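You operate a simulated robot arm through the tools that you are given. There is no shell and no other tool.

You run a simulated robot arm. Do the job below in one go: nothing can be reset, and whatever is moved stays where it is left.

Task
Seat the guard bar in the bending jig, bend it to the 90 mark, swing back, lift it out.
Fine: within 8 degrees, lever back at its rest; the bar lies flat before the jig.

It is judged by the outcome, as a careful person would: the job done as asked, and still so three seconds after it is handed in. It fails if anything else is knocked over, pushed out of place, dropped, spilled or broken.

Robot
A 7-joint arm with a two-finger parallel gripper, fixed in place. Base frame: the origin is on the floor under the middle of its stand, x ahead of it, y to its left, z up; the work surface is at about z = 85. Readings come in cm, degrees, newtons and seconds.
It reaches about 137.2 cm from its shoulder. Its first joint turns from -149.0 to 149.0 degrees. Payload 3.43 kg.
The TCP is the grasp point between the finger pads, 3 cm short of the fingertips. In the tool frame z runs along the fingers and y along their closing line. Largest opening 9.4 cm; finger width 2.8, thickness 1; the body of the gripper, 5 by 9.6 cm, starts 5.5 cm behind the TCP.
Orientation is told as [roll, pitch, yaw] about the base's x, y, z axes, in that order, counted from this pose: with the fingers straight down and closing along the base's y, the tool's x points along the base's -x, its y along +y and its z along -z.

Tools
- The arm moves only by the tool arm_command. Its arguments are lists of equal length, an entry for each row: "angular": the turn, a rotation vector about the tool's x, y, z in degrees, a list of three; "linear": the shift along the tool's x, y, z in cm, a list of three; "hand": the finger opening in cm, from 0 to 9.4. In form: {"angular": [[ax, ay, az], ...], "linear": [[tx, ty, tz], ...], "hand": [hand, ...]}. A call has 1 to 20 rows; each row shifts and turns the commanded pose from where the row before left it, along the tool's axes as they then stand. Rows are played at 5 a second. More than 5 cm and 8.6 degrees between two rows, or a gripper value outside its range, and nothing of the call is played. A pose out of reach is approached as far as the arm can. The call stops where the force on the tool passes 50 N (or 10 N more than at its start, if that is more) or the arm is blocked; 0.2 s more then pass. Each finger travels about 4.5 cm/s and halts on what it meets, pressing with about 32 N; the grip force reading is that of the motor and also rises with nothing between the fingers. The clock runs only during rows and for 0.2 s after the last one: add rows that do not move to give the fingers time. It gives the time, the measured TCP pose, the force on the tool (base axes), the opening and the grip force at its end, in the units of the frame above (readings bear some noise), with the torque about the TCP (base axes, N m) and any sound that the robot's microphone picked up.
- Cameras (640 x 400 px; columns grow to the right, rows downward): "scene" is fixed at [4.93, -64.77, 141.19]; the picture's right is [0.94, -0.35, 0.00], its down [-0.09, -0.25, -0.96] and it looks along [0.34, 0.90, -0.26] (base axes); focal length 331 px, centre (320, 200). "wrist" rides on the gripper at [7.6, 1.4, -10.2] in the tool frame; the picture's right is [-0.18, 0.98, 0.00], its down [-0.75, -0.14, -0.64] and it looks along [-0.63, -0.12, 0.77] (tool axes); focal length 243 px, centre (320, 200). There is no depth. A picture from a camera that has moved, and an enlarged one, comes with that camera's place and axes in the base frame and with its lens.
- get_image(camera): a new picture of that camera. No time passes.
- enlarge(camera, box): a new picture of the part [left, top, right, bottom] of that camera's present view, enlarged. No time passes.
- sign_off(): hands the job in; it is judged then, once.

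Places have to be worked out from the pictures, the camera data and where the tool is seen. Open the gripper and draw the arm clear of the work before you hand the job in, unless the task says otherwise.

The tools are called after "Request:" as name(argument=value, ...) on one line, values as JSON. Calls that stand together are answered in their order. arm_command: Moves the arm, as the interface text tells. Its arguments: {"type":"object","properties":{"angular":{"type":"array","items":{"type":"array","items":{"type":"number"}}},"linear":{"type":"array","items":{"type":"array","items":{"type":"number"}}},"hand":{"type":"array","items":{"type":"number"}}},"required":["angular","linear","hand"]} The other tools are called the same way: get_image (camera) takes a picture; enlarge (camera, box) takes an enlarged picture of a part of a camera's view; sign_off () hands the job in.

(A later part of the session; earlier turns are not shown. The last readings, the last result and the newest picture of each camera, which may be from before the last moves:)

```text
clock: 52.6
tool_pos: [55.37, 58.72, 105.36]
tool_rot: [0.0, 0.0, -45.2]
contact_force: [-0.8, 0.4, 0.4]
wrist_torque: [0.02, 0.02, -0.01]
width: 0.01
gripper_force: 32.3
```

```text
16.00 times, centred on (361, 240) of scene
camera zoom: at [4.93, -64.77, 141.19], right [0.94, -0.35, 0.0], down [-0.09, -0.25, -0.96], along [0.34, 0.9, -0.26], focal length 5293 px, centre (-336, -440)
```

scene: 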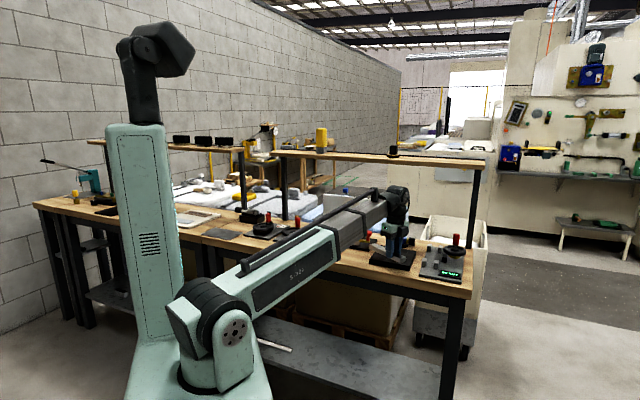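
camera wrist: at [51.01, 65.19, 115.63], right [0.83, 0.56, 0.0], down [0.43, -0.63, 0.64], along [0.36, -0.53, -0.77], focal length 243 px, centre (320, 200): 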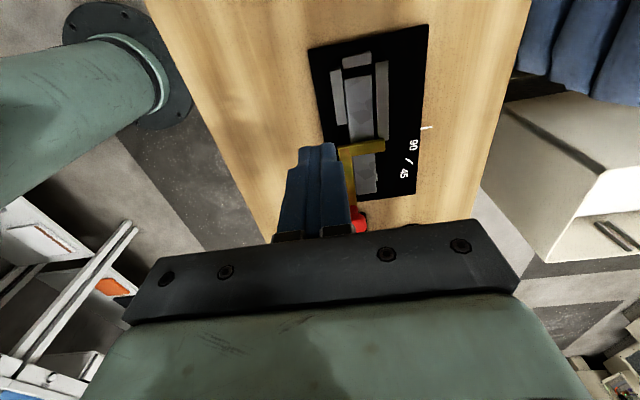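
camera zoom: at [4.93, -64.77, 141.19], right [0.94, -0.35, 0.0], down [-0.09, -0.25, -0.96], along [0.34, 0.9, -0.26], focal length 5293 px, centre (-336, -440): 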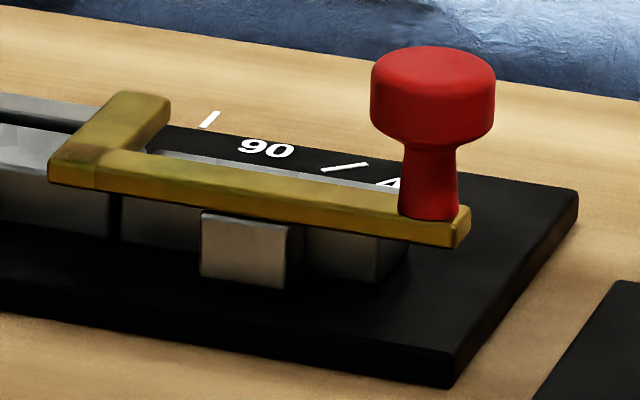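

The contact torque says the push was on the bar itself, and nothing visible blocks it, so it was likely friction from the off-centre push. I return behind the right end and push again, a bit lower and with more force allowed.

Request:
arm_command(angular=[[0, 0, 0], [0, 0, 0], [0, 0, 0], [0, 0, 0], [0, 0, 0], [0, 0, 0], [0, 0, 0], [0, 0, 0], [0, 0, 0], [0, 0, 0], [0, 0, -0.2], [0, 0, 0], [0, 0, 0], [0, 0, 0], [0, 0, 0], [0, 0, 0], [0, 0, 0]], linear=[[-4.1, -0.25, 0], [-4.1, -0.25, 0], [-4.1, -0.25, 0], [-4.1, -0.25, 0], [-4.17, -0.2, 0], [0, 0, 3.2], [0, 0, 3.2], [0, 0, 3.2], [0, 0, 3.2], [0, 2, 0], [0, 2, 0], [0, 2.1, 0], [0, 0, 1.1], [0, 0, 1.1], [0, 0, 1.0], [0, 0, 0], [0, 0, 0]], hand=[0, 0, 0, 0, 0, 0, 0, 0, 0, 0, 0, 0, 0, 0, 0, 0, 0])

Request:
get_image(camera="wrist")

```text
clock: 56.2
tool_pos: [73.44, 47.79, 89.34]
tool_rot: [0.0, 0.1, -45.0]
contact_force: [0.1, -0.1, 0.2]
wrist_torque: [-0.03, -0.01, 0.0]
width: 0.03
gripper_force: 31.8
```

```text
taken
camera wrist: at [69.13, 54.12, 99.65], right [0.82, 0.57, 0.0], down [0.43, -0.63, 0.64], along [0.36, -0.53, -0.77], focal length 243 px, centre (320, 200)
```

wrist: 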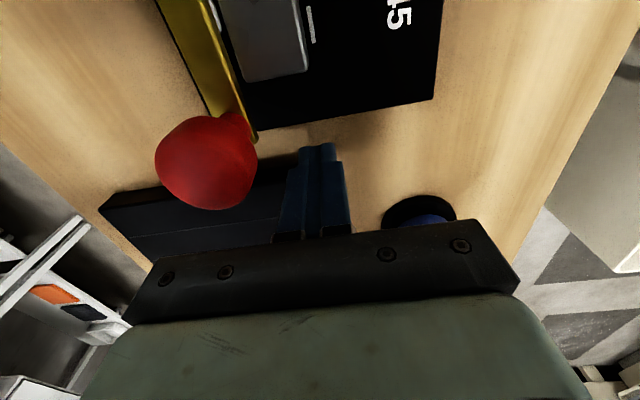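

In position at the right. I advance to the bar end, then push further in small steps.

Request:
arm_command(angular=[[0, 0, 0], [0, 0, 0], [0, 0, 0], [0, 0, 0], [0, 0, 0], [0, 0, 0], [0, 0, 0], [0, 0, 0], [0, 0, 0]], linear=[[0.7, 0, 0], [0.7, 0, 0], [0.7, 0, 0], [0.7, 0, 0], [0.7, 0, 0], [0.3, 0, 0], [0.3, 0, 0], [0.3, 0, 0], [0, 0, 0]], hand=[0, 0, 0, 0, 0, 0, 0, 0, 0])

Request:
get_image(camera="wrist")

Request:
enlarge(camera="wrist", box=[200, 60, 380, 220])

```text
clock: 58.2
tool_pos: [70.62, 50.56, 89.29]
tool_rot: [-0.1, -0.4, -45.1]
contact_force: [22.2, -24.6, 3.8]
wrist_torque: [-0.33, -0.5, -0.01]
width: 0.0
gripper_force: 31.9
```

```text
taken
camera wrist: at [66.16, 57.0, 99.5], right [0.83, 0.56, 0.0], down [0.43, -0.63, 0.65], along [0.37, -0.53, -0.76], focal length 243 px, centre (320, 200)
```

wrist: 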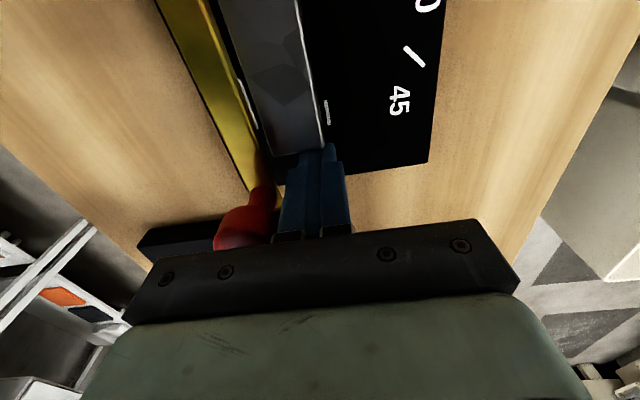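

```text
2.50 times, centred on (290, 140) of wrist
camera zoom: at [66.16, 57.0, 99.5], right [0.83, 0.56, 0.0], down [0.43, -0.63, 0.65], along [0.37, -0.53, -0.76], focal length 606 px, centre (395, 350)
```

zoom: 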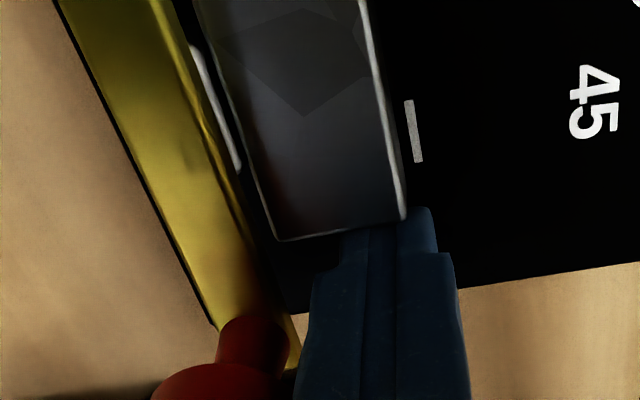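

Blocked hard at 33 N with the right end near u≈12.8. I look at the joint and pusher from the scene camera while it is loaded.

Request:
enlarge(camera="scene", box=[345, 230, 377, 250])

Request:
enlarge(camera="wrist", box=[180, 0, 380, 150])

```text
16.00 times, centred on (361, 240) of scene
camera zoom: at [4.93, -64.77, 141.19], right [0.94, -0.35, 0.0], down [-0.09, -0.25, -0.96], along [0.34, 0.9, -0.26], focal length 5293 px, centre (-336, -440)
```

zoom: 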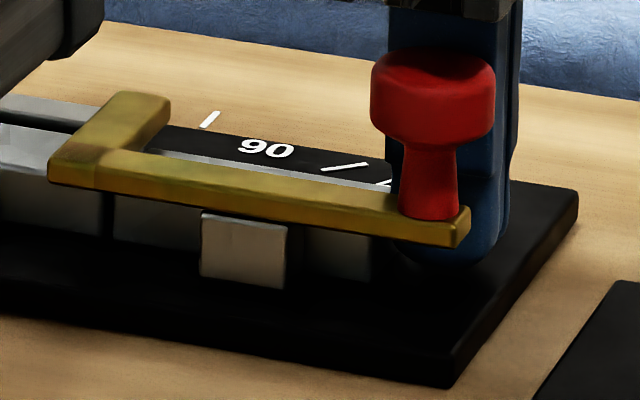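

```text
2.67 times, centred on (280, 75) of wrist
camera zoom: at [66.16, 57.0, 99.5], right [0.83, 0.56, 0.0], down [0.43, -0.63, 0.65], along [0.37, -0.53, -0.76], focal length 647 px, centre (427, 533)
```

zoom: 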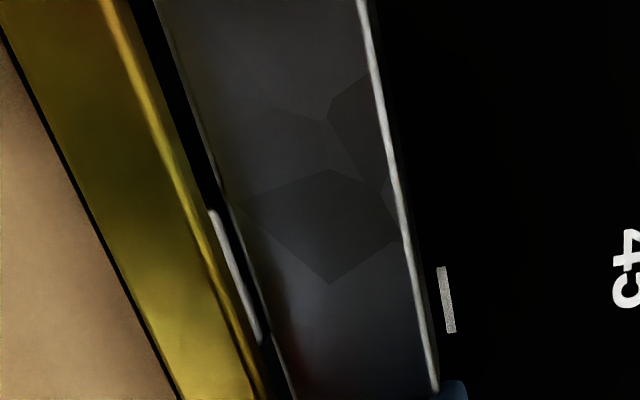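

The joint actually moved ~0.2 cm further with that push, so it's a tight, high-friction fit rather than a hard stop. I keep pushing in small steps.

Request:
arm_command(angular=[[0, 0, 0], [0, 0, 0], [0, 0, 0], [0, 0, 0]], linear=[[0.08, 0, 0], [0.08, 0, 0], [0.08, 0, 0], [0, 0, 0]], hand=[0, 0, 0, 0])

Request:
enlarge(camera="scene", box=[345, 230, 377, 250])

```text
clock: 59.2
tool_pos: [70.32, 50.8, 89.2]
tool_rot: [-0.2, -0.5, -45.0]
contact_force: [23.7, -21.9, -2.0]
wrist_torque: [-0.46, -0.4, -0.08]
width: 0.0
gripper_force: 31.9
```

```text
16.00 times, centred on (361, 240) of scene
camera zoom: at [4.93, -64.77, 141.19], right [0.94, -0.35, 0.0], down [-0.09, -0.25, -0.96], along [0.34, 0.9, -0.26], focal length 5293 px, centre (-336, -440)
```

zoom: 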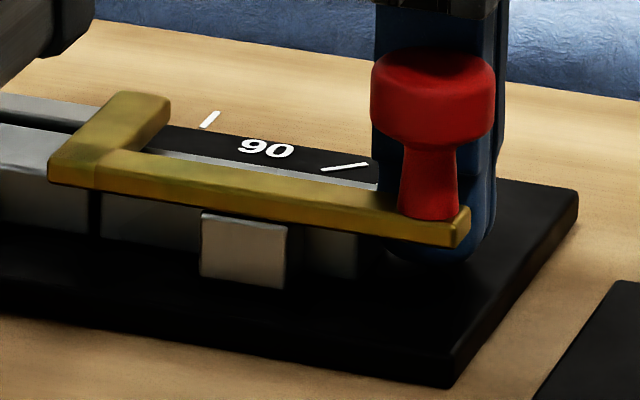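

It's moving (joint advanced another ~0.4 cm). Continue until the left end reaches the stop.

Request:
arm_command(angular=[[0, 0, 0], [0, 0, 0], [0, 0, 0], [0, 0, 0]], linear=[[0.1, 0, 0], [0.1, 0, 0], [0.1, 0, 0], [0, 0, 0]], hand=[0, 0, 0, 0])

Request:
enlarge(camera="scene", box=[345, 230, 377, 250])

```text
clock: 60.2
tool_pos: [70.16, 51.09, 89.25]
tool_rot: [-0.1, -0.4, -45.0]
contact_force: [30.5, -24.2, -7.7]
wrist_torque: [-0.47, -0.79, -0.03]
width: 0.0
gripper_force: 32.3
```

```text
16.00 times, centred on (361, 240) of scene
camera zoom: at [4.93, -64.77, 141.19], right [0.94, -0.35, 0.0], down [-0.09, -0.25, -0.96], along [0.34, 0.9, -0.26], focal length 5293 px, centre (-336, -440)
```

zoom: 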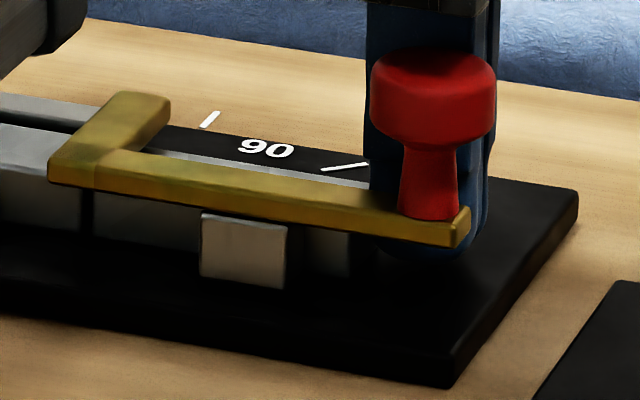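

Joint is now at u≈4.9, essentially at the pivot, with ~0.2 cm to the stop. One more small push.

Request:
arm_command(angular=[[0, 0, 0], [0, 0, 0], [0, 0, 0]], linear=[[0.08, 0, 0], [0.08, 0, 0], [0, 0, 0]], hand=[0, 0, 0])

Request:
enlarge(camera="scene", box=[345, 230, 377, 250])

Request:
get_image(camera="wrist")

```text
clock: 61.0
tool_pos: [70.22, 51.07, 89.24]
tool_rot: [-0.2, -0.7, -45.1]
contact_force: [34.8, -32.4, -7.7]
wrist_torque: [-0.55, -0.87, -0.03]
width: 0.01
gripper_force: 31.6
```

```text
16.00 times, centred on (361, 240) of scene
camera zoom: at [4.93, -64.77, 141.19], right [0.94, -0.35, 0.0], down [-0.09, -0.25, -0.96], along [0.34, 0.9, -0.26], focal length 5293 px, centre (-336, -440)
```

zoom: 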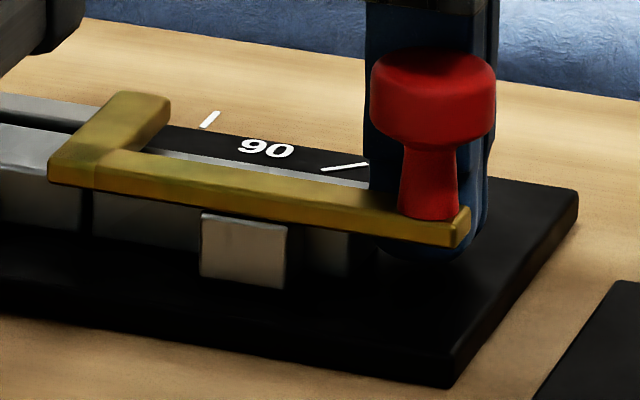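

```text
taken
camera wrist: at [65.72, 57.5, 99.48], right [0.83, 0.56, 0.0], down [0.43, -0.63, 0.65], along [0.37, -0.54, -0.76], focal length 243 px, centre (320, 200)
```

wrist: 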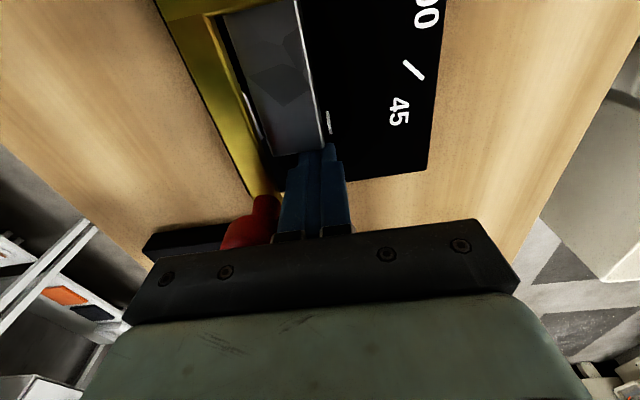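

No further movement at 48 N: it has reached the stop. I back off around the knob and verify the seat from above.

Request:
arm_command(angular=[[0, 0.6, 0], [0, 0, 0], [0, 0, 0], [0, 0, 0], [0, 0, 0], [0, 0, 0], [0, 0, 0], [0, 0, 0], [0, 0, 0], [0, 0, 0], [0, 0, 0], [0, 0, 0], [0, 0, 0], [0, 0, 0]], linear=[[-0.9, 0, 0], [0, 0, -1.1], [0, 0, -1.1], [0, 0, -1.1], [-2.4, 0, 0], [-2.4, 0, 0], [0, -2.4, 0], [0, -2.4, 0], [0, -2.2, 0], [0, 0, -3.5], [0, 0, -3.5], [0, 0, -3.5], [0, 0, -2], [0, 0, 0]], hand=[0, 0, 0, 0, 0, 0, 0, 0, 0, 0, 0, 0, 0, 0])

Request:
enlarge(camera="scene", box=[325, 230, 357, 250])

Request:
enlarge(camera="scene", box=[320, 220, 400, 270])

```text
clock: 64.0
tool_pos: [69.02, 42.25, 104.91]
tool_rot: [0.0, 0.7, -44.9]
contact_force: [-1.0, 0.7, 0.3]
wrist_torque: [-0.02, 0.03, -0.03]
width: 0.0
gripper_force: 32.1
```

```text
16.00 times, centred on (341, 240) of scene
camera zoom: at [4.93, -64.77, 141.19], right [0.94, -0.35, 0.0], down [-0.09, -0.25, -0.96], along [0.34, 0.9, -0.26], focal length 5293 px, centre (-16, -440)
```

zoom: 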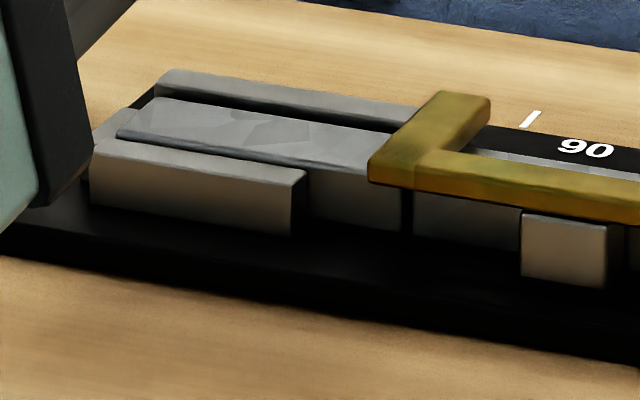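

```text
8.00 times, centred on (360, 245) of scene
camera zoom: at [4.93, -64.77, 141.19], right [0.94, -0.35, 0.0], down [-0.09, -0.25, -0.96], along [0.34, 0.9, -0.26], focal length 2646 px, centre (0, -160)
```

zoom: 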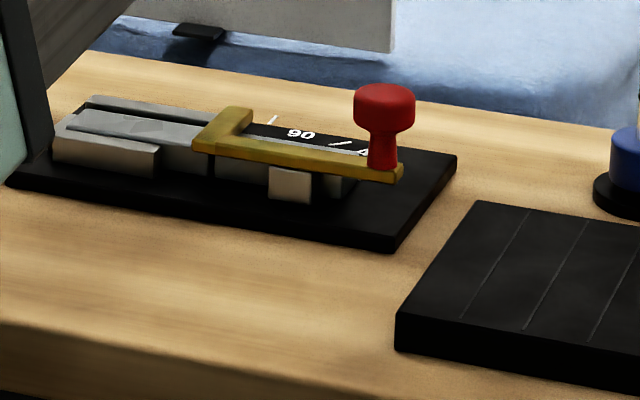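

Looks seated against the stop. I zoom in to check that the left end is flat in the channel.

Request:
enlarge(camera="scene", box=[327, 232, 347, 247])

Request:
enlarge(camera="scene", box=[339, 234, 371, 254])

```text
16.00 times, centred on (337, 240) of scene
camera zoom: at [4.93, -64.77, 141.19], right [0.94, -0.35, 0.0], down [-0.09, -0.25, -0.96], along [0.34, 0.9, -0.26], focal length 5293 px, centre (48, -432)
```

zoom: 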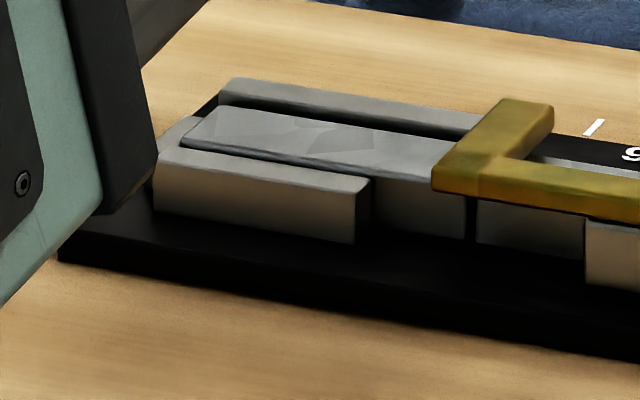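

```text
16.00 times, centred on (355, 244) of scene
camera zoom: at [4.93, -64.77, 141.19], right [0.94, -0.35, 0.0], down [-0.09, -0.25, -0.96], along [0.34, 0.9, -0.26], focal length 5293 px, centre (-240, -504)
```

zoom: 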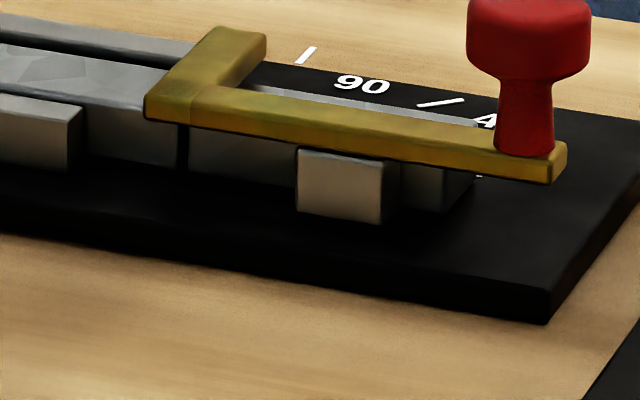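

The bar is flat and flush against the stop, joint at the pivot. Now the lever: I turn the tool so the fingers close tangentially around the knob (ψ≈-23°), open to 5 cm and move above the knob.

Request:
arm_command(angular=[[0, -0.65, 0], [0, 0, 7.8], [0, 0, 7.8], [0, 0, 7.8], [0, 0, 0], [0, 0, 0], [0, 0, 0], [0, 0, 0], [0, 0, 0]], linear=[[0, 0, 0], [0, 0, 0], [0, 0, 0], [0, 0, 0], [2.8, 0.8, 0], [2.84, 0.82, 0], [0, 0, 3], [0, 0, 3], [0, 0, 0]], hand=[5, 5, 5, 5, 5, 5, 5, 5, 5])

Request:
get_image(camera="wrist")

Request:
enlarge(camera="scene", box=[330, 205, 410, 255])

```text
clock: 66.0
tool_pos: [68.4, 48.06, 99.07]
tool_rot: [0.0, -0.1, -68.3]
contact_force: [0.1, 0.7, 0.4]
wrist_torque: [-0.03, 0.03, -0.01]
width: 5.0
gripper_force: 0.1
```

```text
taken
camera wrist: at [66.89, 55.59, 109.29], right [0.98, 0.19, 0.0], down [0.15, -0.75, 0.64], along [0.12, -0.63, -0.77], focal length 243 px, centre (320, 200)
```

wrist: 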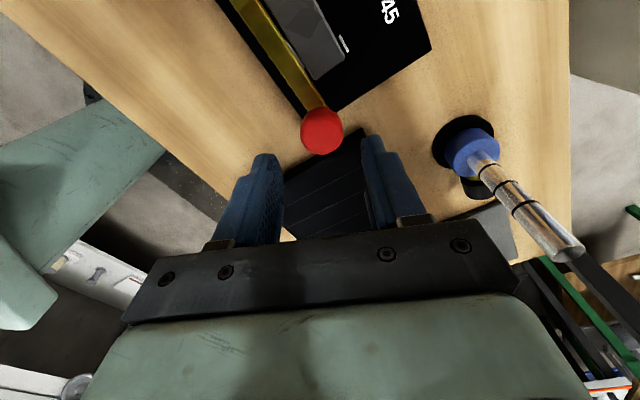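

```text
8.00 times, centred on (370, 230) of scene
camera zoom: at [4.93, -64.77, 141.19], right [0.94, -0.35, 0.0], down [-0.09, -0.25, -0.96], along [0.34, 0.9, -0.26], focal length 2646 px, centre (-80, -40)
```

zoom: 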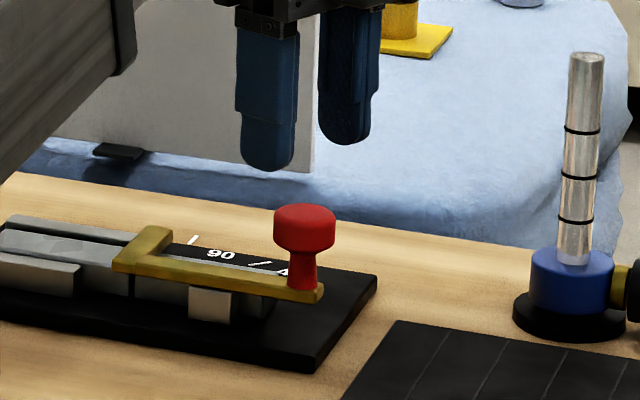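

The knob is centred under the gripper (offset ≈0.1 cm). I descend around it to TCP z≈92.4 (tips just above the lever) and close to a loose cage of 3.6 cm.

Request:
arm_command(angular=[[0, 0, 0], [0, 0, 0], [0, 0, 0], [0, 0, 0], [0, 0, 0], [0, 0, 0], [0, 0, 0], [0, 0, 0]], linear=[[0, 0.1, 1.7], [0, 0, 1.7], [0, 0, 1.7], [0, 0, 1.55], [0, 0, 0], [0, 0, 0], [0, 0, 0], [0, 0, 0]], hand=[5, 5, 5, 5, 3.6, 3.6, 3.6, 3.6])

Request:
get_image(camera="wrist")

Request:
enlarge(camera="scene", box=[330, 215, 394, 255])

```text
clock: 67.8
tool_pos: [68.51, 48.12, 92.43]
tool_rot: [0.0, -0.1, -68.3]
contact_force: [-0.5, -0.1, 0.2]
wrist_torque: [-0.01, 0.0, -0.01]
width: 3.6
gripper_force: 0.0
```

```text
taken
camera wrist: at [67.0, 55.67, 102.66], right [0.98, 0.19, 0.0], down [0.15, -0.75, 0.64], along [0.12, -0.63, -0.77], focal length 243 px, centre (320, 200)
```

wrist: 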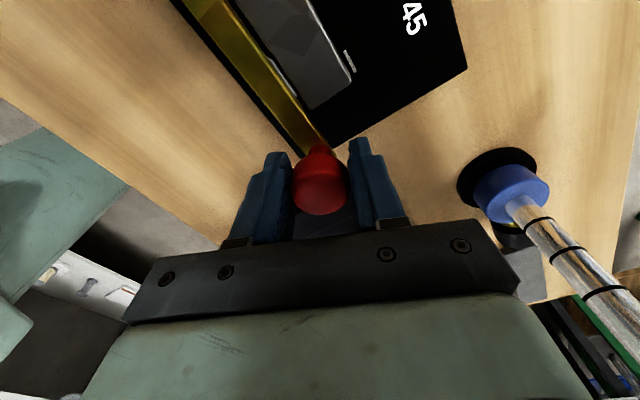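

```text
10.00 times, centred on (362, 235) of scene
camera zoom: at [4.93, -64.77, 141.19], right [0.94, -0.35, 0.0], down [-0.09, -0.25, -0.96], along [0.34, 0.9, -0.26], focal length 3308 px, centre (-100, -150)
```

zoom: 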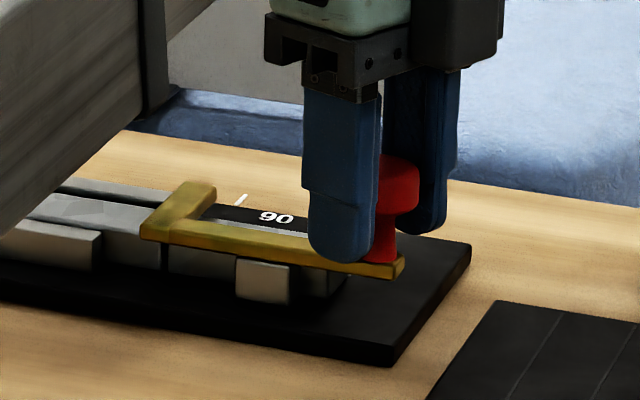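

Caged nicely around the knob (R≈10.3 cm from pivot). I start the swing: 15° first, turning the tool with the lever, and check pose and force.

Request:
arm_command(angular=[[0, 0, -3], [0, 0, -3], [0, 0, -3], [0, 0, -3], [0, 0, -3], [0, 0, 0]], linear=[[0.014, 0.539, 0], [0.014, 0.539, 0], [0.014, 0.539, 0], [0.014, 0.539, 0], [0.014, 0.539, 0], [0, 0, 0]], hand=[3.6, 3.6, 3.6, 3.6, 3.6, 3.6])

Request:
get_image(camera="wrist")

Request:
enlarge(camera="scene", box=[330, 215, 394, 255])

```text
clock: 69.2
tool_pos: [70.99, 49.29, 92.26]
tool_rot: [0.0, 0.0, -53.3]
contact_force: [-3.4, -2.7, 1.5]
wrist_torque: [-0.04, 0.06, 0.04]
width: 3.83
gripper_force: 1.7
```

```text
taken
camera wrist: at [67.54, 56.34, 102.6], right [0.9, 0.44, 0.0], down [0.34, -0.69, 0.64], along [0.28, -0.58, -0.77], focal length 243 px, centre (320, 200)
```

wrist: 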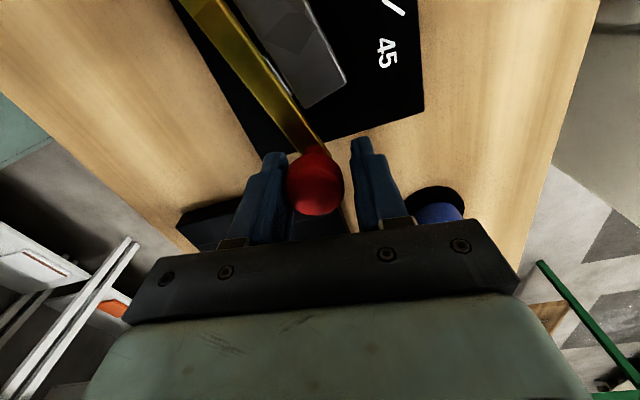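

```text
10.00 times, centred on (362, 235) of scene
camera zoom: at [4.93, -64.77, 141.19], right [0.94, -0.35, 0.0], down [-0.09, -0.25, -0.96], along [0.34, 0.9, -0.26], focal length 3308 px, centre (-100, -150)
```

zoom: 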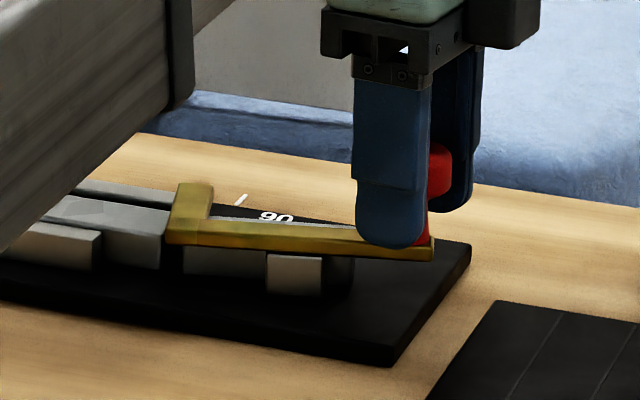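

Lever is following, force only ~4 N. I continue another 18°.

Request:
arm_command(angular=[[0, 0, -3], [0, 0, -3], [0, 0, -3], [0, 0, -3], [0, 0, -3], [0, 0, -3], [0, 0, 0]], linear=[[0.014, 0.539, 0], [0.014, 0.539, 0], [0.014, 0.539, 0], [0.014, 0.539, 0], [0.014, 0.539, 0], [0.014, 0.539, 0], [0, 0, 0]], hand=[3.6, 3.6, 3.6, 3.6, 3.6, 3.6, 3.6])

Request:
get_image(camera="wrist")

Request:
enlarge(camera="scene", box=[330, 215, 394, 255])

```text
clock: 70.8
tool_pos: [73.17, 51.62, 92.41]
tool_rot: [0.0, 0.1, -35.4]
contact_force: [-3.4, -1.7, 0.5]
wrist_torque: [-0.05, 0.03, -0.06]
width: 3.8
gripper_force: 2.0
```

```text
taken
camera wrist: at [67.8, 57.22, 102.61], right [0.72, 0.7, 0.0], down [0.53, -0.55, 0.64], along [0.45, -0.46, -0.77], focal length 243 px, centre (320, 200)
```

wrist: 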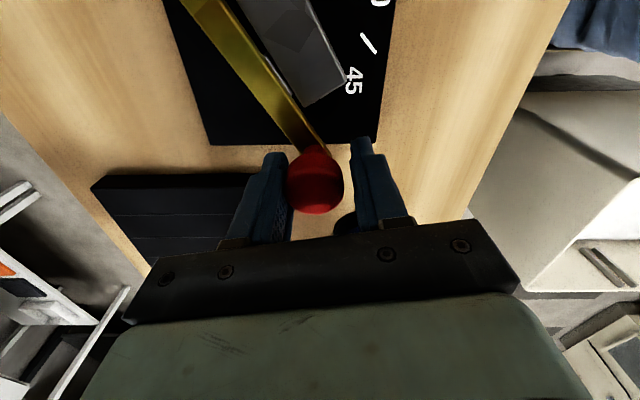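

```text
10.00 times, centred on (362, 235) of scene
camera zoom: at [4.93, -64.77, 141.19], right [0.94, -0.35, 0.0], down [-0.09, -0.25, -0.96], along [0.34, 0.9, -0.26], focal length 3308 px, centre (-100, -150)
```

zoom: 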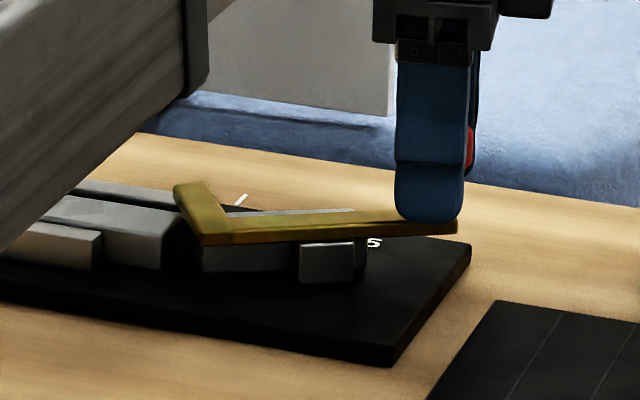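

Bar's right leg is bending along with the lever (~30°), force still low. Another 18°.

Request:
arm_command(angular=[[0, 0, -3], [0, 0, -3], [0, 0, -3], [0, 0, -3], [0, 0, -3], [0, 0, -3], [0, 0, 0]], linear=[[0.03, 0.539, 0], [0.03, 0.539, 0], [0.03, 0.539, 0], [0.014, 0.539, 0], [0.014, 0.539, 0], [0.014, 0.539, 0], [0, 0, 0]], hand=[3.6, 3.6, 3.6, 3.6, 3.6, 3.6, 3.6])

Request:
get_image(camera="wrist")

Request:
enlarge(camera="scene", box=[330, 215, 394, 255])

```text
clock: 72.4
tool_pos: [74.58, 54.55, 92.36]
tool_rot: [0.0, 0.0, -17.3]
contact_force: [1.1, -4.8, 0.6]
wrist_torque: [-0.06, -0.04, 0.03]
width: 3.87
gripper_force: 2.0
```

```text
taken
camera wrist: at [67.66, 58.24, 102.67], right [0.47, 0.88, 0.0], down [0.68, -0.36, 0.64], along [0.57, -0.3, -0.77], focal length 243 px, centre (320, 200)
```

wrist: 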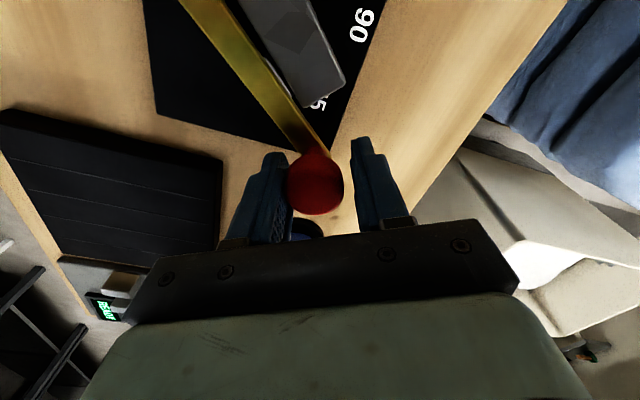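

```text
10.00 times, centred on (362, 235) of scene
camera zoom: at [4.93, -64.77, 141.19], right [0.94, -0.35, 0.0], down [-0.09, -0.25, -0.96], along [0.34, 0.9, -0.26], focal length 3308 px, centre (-100, -150)
```

zoom: 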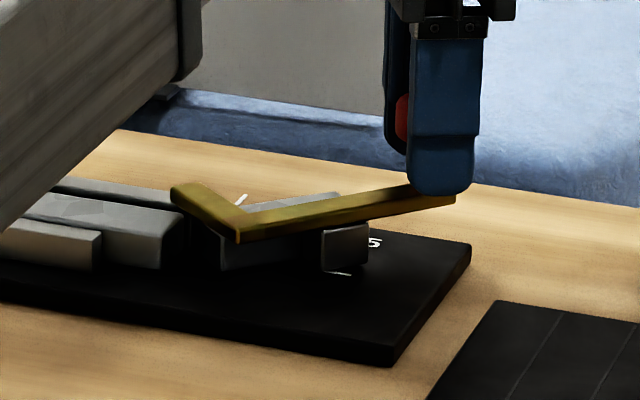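

About 48° now, still smooth. Continue 18° more, keeping watch for the shelf.

Request:
arm_command(angular=[[0, 0, -3], [0, 0, -3], [0, 0, -3], [0, 0, -3], [0, 0, -3], [0, 0, -3], [0, 0, 0]], linear=[[0.03, 0.539, 0], [0.03, 0.539, 0], [0.03, 0.539, 0], [0.014, 0.539, 0], [0.014, 0.539, 0], [0.014, 0.539, 0], [0, 0, 0]], hand=[3.6, 3.6, 3.6, 3.6, 3.6, 3.6, 3.6])

Request:
get_image(camera="wrist")

Request:
enlarge(camera="scene", box=[330, 215, 394, 255])

Request:
enlarge(camera="scene", box=[290, 130, 450, 230])

```text
clock: 74.0
tool_pos: [75.14, 57.68, 92.43]
tool_rot: [-0.1, 0.0, 0.8]
contact_force: [1.7, -5.1, 0.2]
wrist_torque: [-0.04, 0.0, -0.02]
width: 3.82
gripper_force: 1.9
```

```text
taken
camera wrist: at [67.42, 59.03, 102.7], right [0.17, 0.99, 0.0], down [0.76, -0.13, 0.64], along [0.63, -0.11, -0.77], focal length 243 px, centre (320, 200)
```

wrist: 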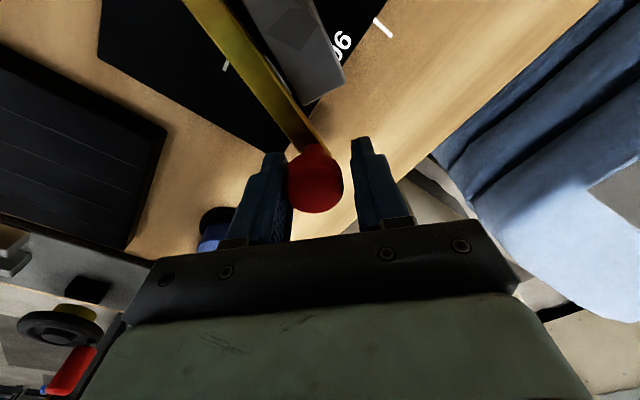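

```text
10.00 times, centred on (362, 235) of scene
camera zoom: at [4.93, -64.77, 141.19], right [0.94, -0.35, 0.0], down [-0.09, -0.25, -0.96], along [0.34, 0.9, -0.26], focal length 3308 px, centre (-100, -150)
```

zoom: 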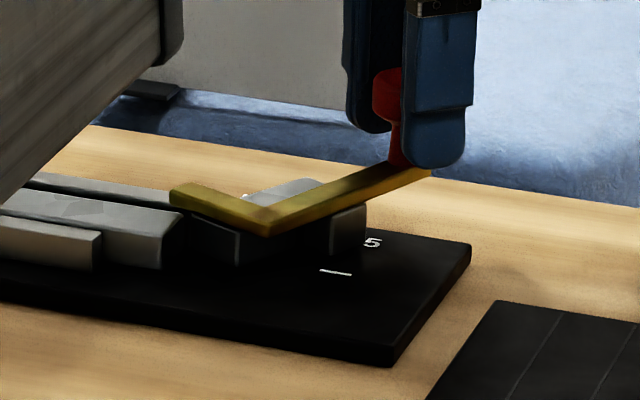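

```text
4.00 times, centred on (370, 180) of scene
camera zoom: at [4.93, -64.77, 141.19], right [0.94, -0.35, 0.0], down [-0.09, -0.25, -0.96], along [0.34, 0.9, -0.26], focal length 1323 px, centre (120, 280)
```

zoom: 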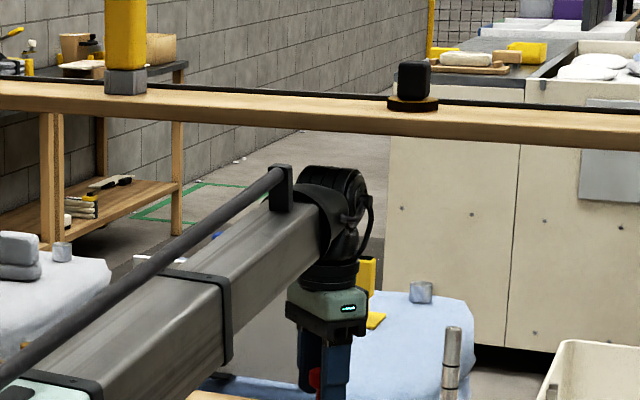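

Around 66° now; wrist is well below the shelf. Continue 15°, then fine-tune against the 90 mark.

Request:
arm_command(angular=[[0, 0, -3], [0, 0, -3], [0, 0, -3], [0, 0, -3], [0, 0, -3], [0, 0, 0]], linear=[[0.05, 0.539, 0], [0.05, 0.539, 0], [0.04, 0.539, 0], [0.03, 0.539, 0], [0.014, 0.539, 0], [0, 0, 0]], hand=[3.6, 3.6, 3.6, 3.6, 3.6, 3.6])

Request:
get_image(camera="wrist")

Request:
enlarge(camera="wrist", box=[130, 0, 410, 180])

Request:
enlarge(camera="scene", box=[330, 215, 394, 255])

```text
clock: 75.4
tool_pos: [74.56, 60.4, 92.37]
tool_rot: [0.1, 0.0, 15.8]
contact_force: [-0.9, -5.2, 0.1]
wrist_torque: [-0.07, -0.01, -0.02]
width: 3.8
gripper_force: 1.7
```

```text
taken
camera wrist: at [66.83, 59.72, 102.66], right [-0.09, 1.0, 0.0], down [0.76, 0.07, 0.64], along [0.64, 0.06, -0.77], focal length 243 px, centre (320, 200)
```

wrist: 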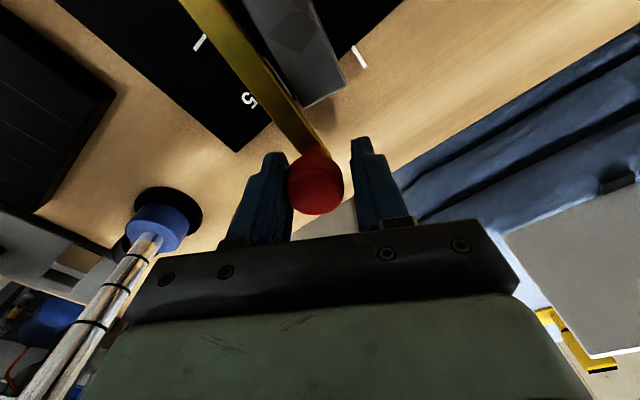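

```text
2.22 times, centred on (270, 90) of wrist
camera zoom: at [66.83, 59.72, 102.66], right [-0.09, 1.0, 0.0], down [0.76, 0.07, 0.64], along [0.64, 0.06, -0.77], focal length 539 px, centre (431, 444)
```

zoom: 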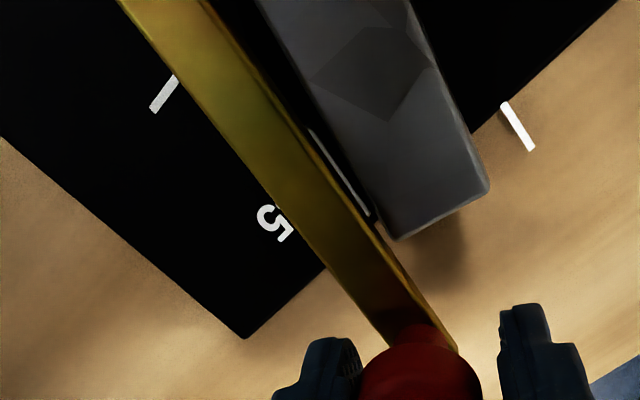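

```text
10.00 times, centred on (362, 235) of scene
camera zoom: at [4.93, -64.77, 141.19], right [0.94, -0.35, 0.0], down [-0.09, -0.25, -0.96], along [0.34, 0.9, -0.26], focal length 3308 px, centre (-100, -150)
```

zoom: 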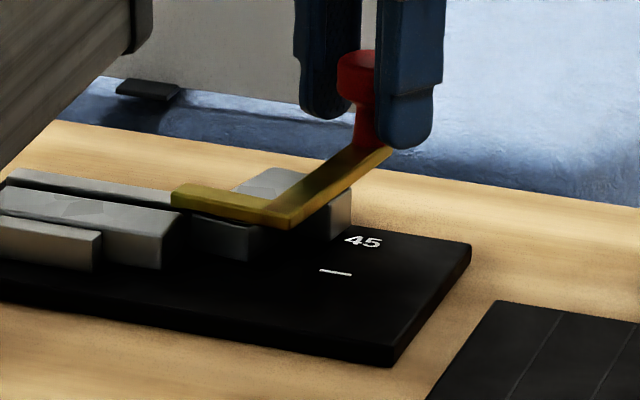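

Leg is at ≈78° now by measurement against the tick. I add 9° and re-measure.

Request:
arm_command(angular=[[0, 0, -3], [0, 0, -3], [0, 0, -3], [0, 0, 0]], linear=[[0.014, 0.539, 0], [0.014, 0.539, 0], [0.014, 0.539, 0], [0, 0, 0]], hand=[3.6, 3.6, 3.6, 3.6])

Request:
get_image(camera="wrist")

Request:
enlarge(camera="wrist", box=[130, 0, 410, 180])

```text
clock: 76.4
tool_pos: [73.99, 62.08, 92.33]
tool_rot: [0.0, 0.1, 24.8]
contact_force: [1.7, -4.3, 2.0]
wrist_torque: [-0.07, -0.02, 0.03]
width: 3.86
gripper_force: 2.1
```

```text
taken
camera wrist: at [66.49, 60.09, 102.65], right [-0.24, 0.97, 0.0], down [0.74, 0.19, 0.64], along [0.62, 0.16, -0.77], focal length 243 px, centre (320, 200)
```

wrist: 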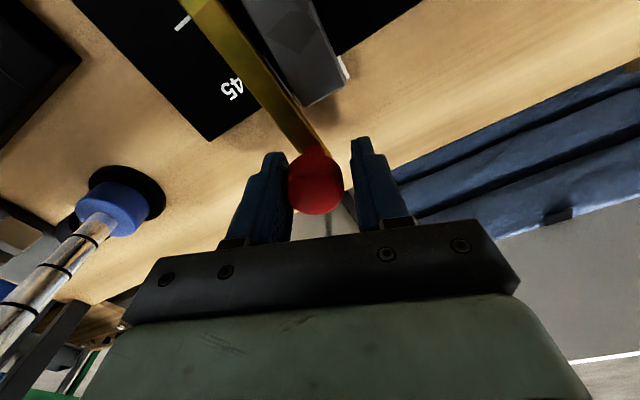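

```text
2.22 times, centred on (270, 90) of wrist
camera zoom: at [66.49, 60.09, 102.65], right [-0.24, 0.97, 0.0], down [0.74, 0.19, 0.64], along [0.62, 0.16, -0.77], focal length 539 px, centre (431, 444)
```

zoom: 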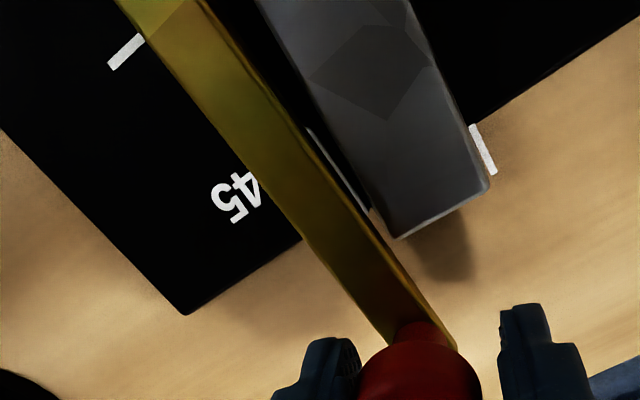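

Leg is at ≈88°, nearly on the 90 tick. I add about 2.5° and hold briefly.

Request:
arm_command(angular=[[0, 0, -1.25], [0, 0, -1.25], [0, 0, 0], [0, 0, 0]], linear=[[0.005, 0.225, 0], [0.005, 0.225, 0], [0, 0, 0], [0, 0, 0]], hand=[3.6, 3.6, 3.6, 3.6])

Request:
enlarge(camera="wrist", box=[130, 0, 410, 180])

Request:
enlarge(camera="scene", box=[330, 215, 394, 255])

```text
clock: 77.4
tool_pos: [73.7, 62.3, 92.33]
tool_rot: [-0.1, 0.1, 27.2]
contact_force: [4.5, -3.1, 0.0]
wrist_torque: [-0.01, -0.04, 0.06]
width: 3.86
gripper_force: 2.5
```

```text
2.22 times, centred on (270, 90) of wrist
camera zoom: at [66.35, 60.14, 102.64], right [-0.28, 0.96, 0.0], down [0.74, 0.22, 0.64], along [0.61, 0.18, -0.77], focal length 539 px, centre (431, 444)
```

zoom: 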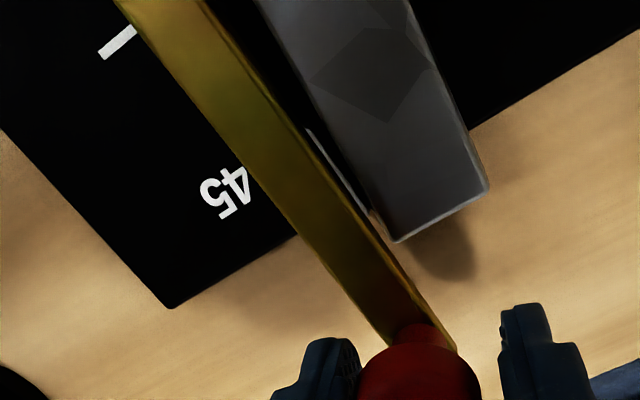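

```text
10.00 times, centred on (362, 235) of scene
camera zoom: at [4.93, -64.77, 141.19], right [0.94, -0.35, 0.0], down [-0.09, -0.25, -0.96], along [0.34, 0.9, -0.26], focal length 3308 px, centre (-100, -150)
```

zoom: 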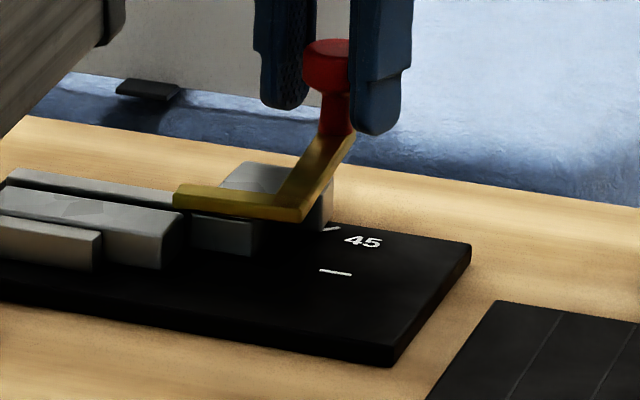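

The leg now covers the 90 tick (≈90.4°). Now I swing the lever back with the other finger, 45° first.

Request:
arm_command(angular=[[0, 0, 3], [0, 0, 3], [0, 0, 3], [0, 0, 3], [0, 0, 3], [0, 0, 3], [0, 0, 3], [0, 0, 3], [0, 0, 3], [0, 0, 3], [0, 0, 3], [0, 0, 3], [0, 0, 3], [0, 0, 3], [0, 0, 3], [0, 0, 0]], linear=[[0.014, -0.539, 0], [0.014, -0.539, 0], [0.014, -0.539, 0], [0.014, -0.539, 0], [0.014, -0.539, 0], [0.014, -0.539, 0], [0.014, -0.539, 0], [0.014, -0.539, 0], [0.014, -0.539, 0], [0.014, -0.539, 0], [0.014, -0.539, 0], [0.014, -0.539, 0], [0.014, -0.539, 0], [0.014, -0.539, 0], [0.014, -0.539, 0], [0, 0, 0]], hand=[3.6, 3.6, 3.6, 3.6, 3.6, 3.6, 3.6, 3.6, 3.6, 3.6, 3.6, 3.6, 3.6, 3.6, 3.6, 3.6])

Request:
get_image(camera="wrist")

Request:
enlarge(camera="scene", box=[330, 215, 394, 255])

```text
clock: 80.8
tool_pos: [74.41, 54.54, 92.29]
tool_rot: [-0.1, 0.0, -17.8]
contact_force: [-0.3, 0.1, 0.0]
wrist_torque: [0.01, -0.01, 0.01]
width: 3.59
gripper_force: 0.0
```

```text
taken
camera wrist: at [67.68, 58.23, 102.61], right [0.48, 0.88, 0.0], down [0.67, -0.37, 0.64], along [0.56, -0.31, -0.77], focal length 243 px, centre (320, 200)
```

wrist: 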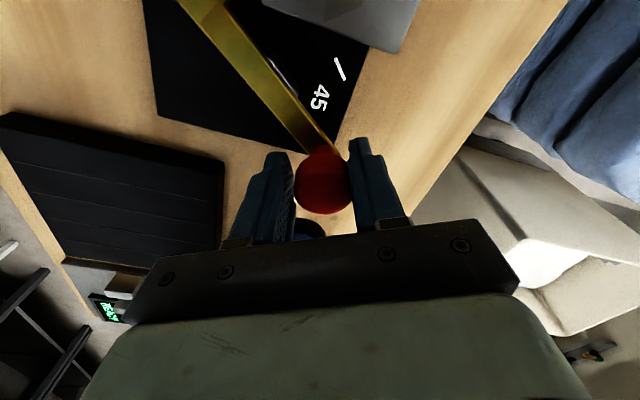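

```text
10.00 times, centred on (362, 235) of scene
camera zoom: at [4.93, -64.77, 141.19], right [0.94, -0.35, 0.0], down [-0.09, -0.25, -0.96], along [0.34, 0.9, -0.26], focal length 3308 px, centre (-100, -150)
```

zoom: 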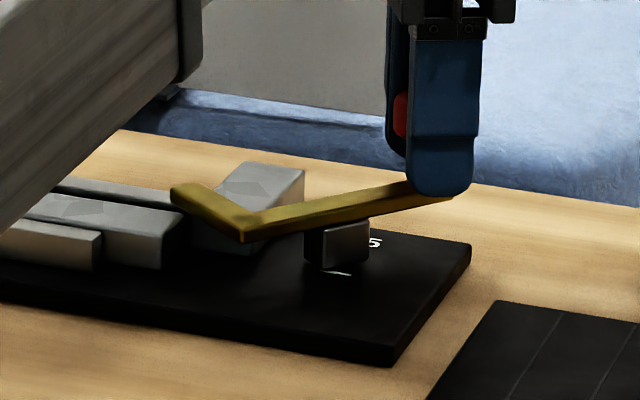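

Lever is returning, the bent leg stays behind. Continue back toward rest.

Request:
arm_command(angular=[[0, 0, 3], [0, 0, 3], [0, 0, 3], [0, 0, 3], [0, 0, 3], [0, 0, 3], [0, 0, 3], [0, 0, 3], [0, 0, 3], [0, 0, 3], [0, 0, 3], [0, 0, 3], [0, 0, 3], [0, 0, 3], [0, 0, 3], [0, 0, 3], [0, 0, 0]], linear=[[0.014, -0.539, 0], [0.014, -0.539, 0], [0.014, -0.539, 0], [0.014, -0.539, 0], [0.014, -0.539, 0], [0.014, -0.539, 0], [0.014, -0.539, 0], [0.014, -0.539, 0], [0.014, -0.539, 0], [0.014, -0.539, 0], [0.014, -0.539, 0], [0.014, -0.539, 0], [0.014, -0.539, 0], [0.014, -0.539, 0], [0.014, -0.539, 0], [0.014, -0.539, 0], [0, 0, 0]], hand=[3.6, 3.6, 3.6, 3.6, 3.6, 3.6, 3.6, 3.6, 3.6, 3.6, 3.6, 3.6, 3.6, 3.6, 3.6, 3.6, 3.6])

Request:
get_image(camera="wrist")

Request:
enlarge(camera="scene", box=[330, 215, 394, 255])

```text
clock: 84.4
tool_pos: [68.9, 48.18, 92.46]
tool_rot: [0.0, 0.0, -65.9]
contact_force: [0.6, -0.1, 0.5]
wrist_torque: [-0.02, 0.0, 0.01]
width: 3.61
gripper_force: 0.0
```

```text
taken
camera wrist: at [67.21, 55.7, 102.65], right [0.97, 0.23, 0.0], down [0.18, -0.74, 0.64], along [0.15, -0.62, -0.77], focal length 243 px, centre (320, 200)
```

wrist: 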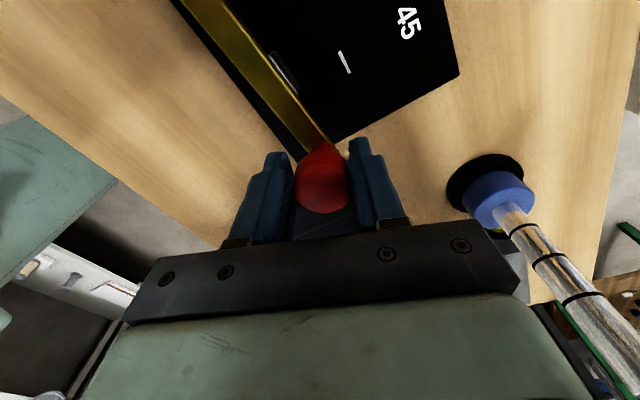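

```text
10.00 times, centred on (362, 235) of scene
camera zoom: at [4.93, -64.77, 141.19], right [0.94, -0.35, 0.0], down [-0.09, -0.25, -0.96], along [0.34, 0.9, -0.26], focal length 3308 px, centre (-100, -150)
```

zoom: 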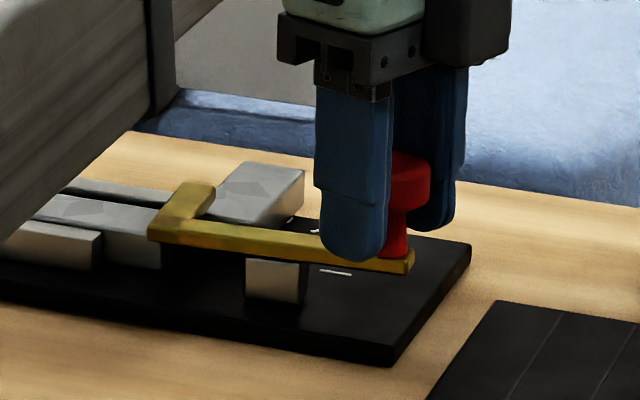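

A few degrees left to rest. I finish in 1° steps until the stop is felt.

Request:
arm_command(angular=[[0, 0, 1], [0, 0, 1], [0, 0, 1], [0, 0, 1], [0, 0, 0]], linear=[[0.002, -0.18, 0], [0.002, -0.18, 0], [0.002, -0.18, 0], [0.002, -0.18, 0], [0, 0, 0]], hand=[3.6, 3.6, 3.6, 3.6, 3.6])

Request:
enlarge(camera="scene", box=[330, 215, 394, 255])

```text
clock: 85.6
tool_pos: [68.12, 47.95, 92.34]
tool_rot: [0.0, 0.0, -69.9]
contact_force: [1.3, 0.3, 0.3]
wrist_torque: [-0.01, -0.02, -0.01]
width: 3.65
gripper_force: 0.7
```

```text
10.00 times, centred on (362, 235) of scene
camera zoom: at [4.93, -64.77, 141.19], right [0.94, -0.35, 0.0], down [-0.09, -0.25, -0.96], along [0.34, 0.9, -0.26], focal length 3308 px, centre (-100, -150)
```

zoom: 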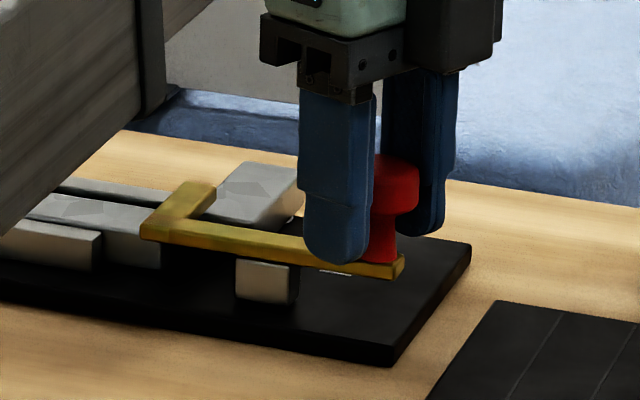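

Lever matches its original rest position and slight resistance shows. One more degree to make sure it's against its stop.

Request:
arm_command(angular=[[0, 0, 0.6], [0, 0, 0]], linear=[[0.001, -0.12, 0], [0, 0, 0]], hand=[3.6, 3.6])

Request:
enlarge(camera="scene", box=[330, 215, 394, 255])

```text
clock: 86.2
tool_pos: [68.22, 47.99, 92.44]
tool_rot: [-0.1, -0.1, -70.3]
contact_force: [2.0, 1.9, -0.1]
wrist_torque: [0.03, -0.03, 0.04]
width: 3.76
gripper_force: 1.6
```

```text
10.00 times, centred on (362, 235) of scene
camera zoom: at [4.93, -64.77, 141.19], right [0.94, -0.35, 0.0], down [-0.09, -0.25, -0.96], along [0.34, 0.9, -0.26], focal length 3308 px, centre (-100, -150)
```

zoom: 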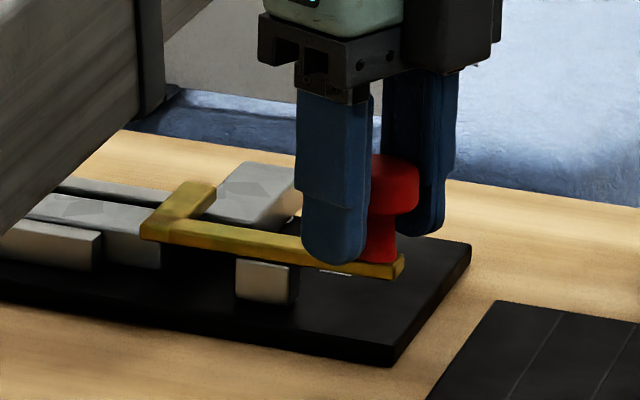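

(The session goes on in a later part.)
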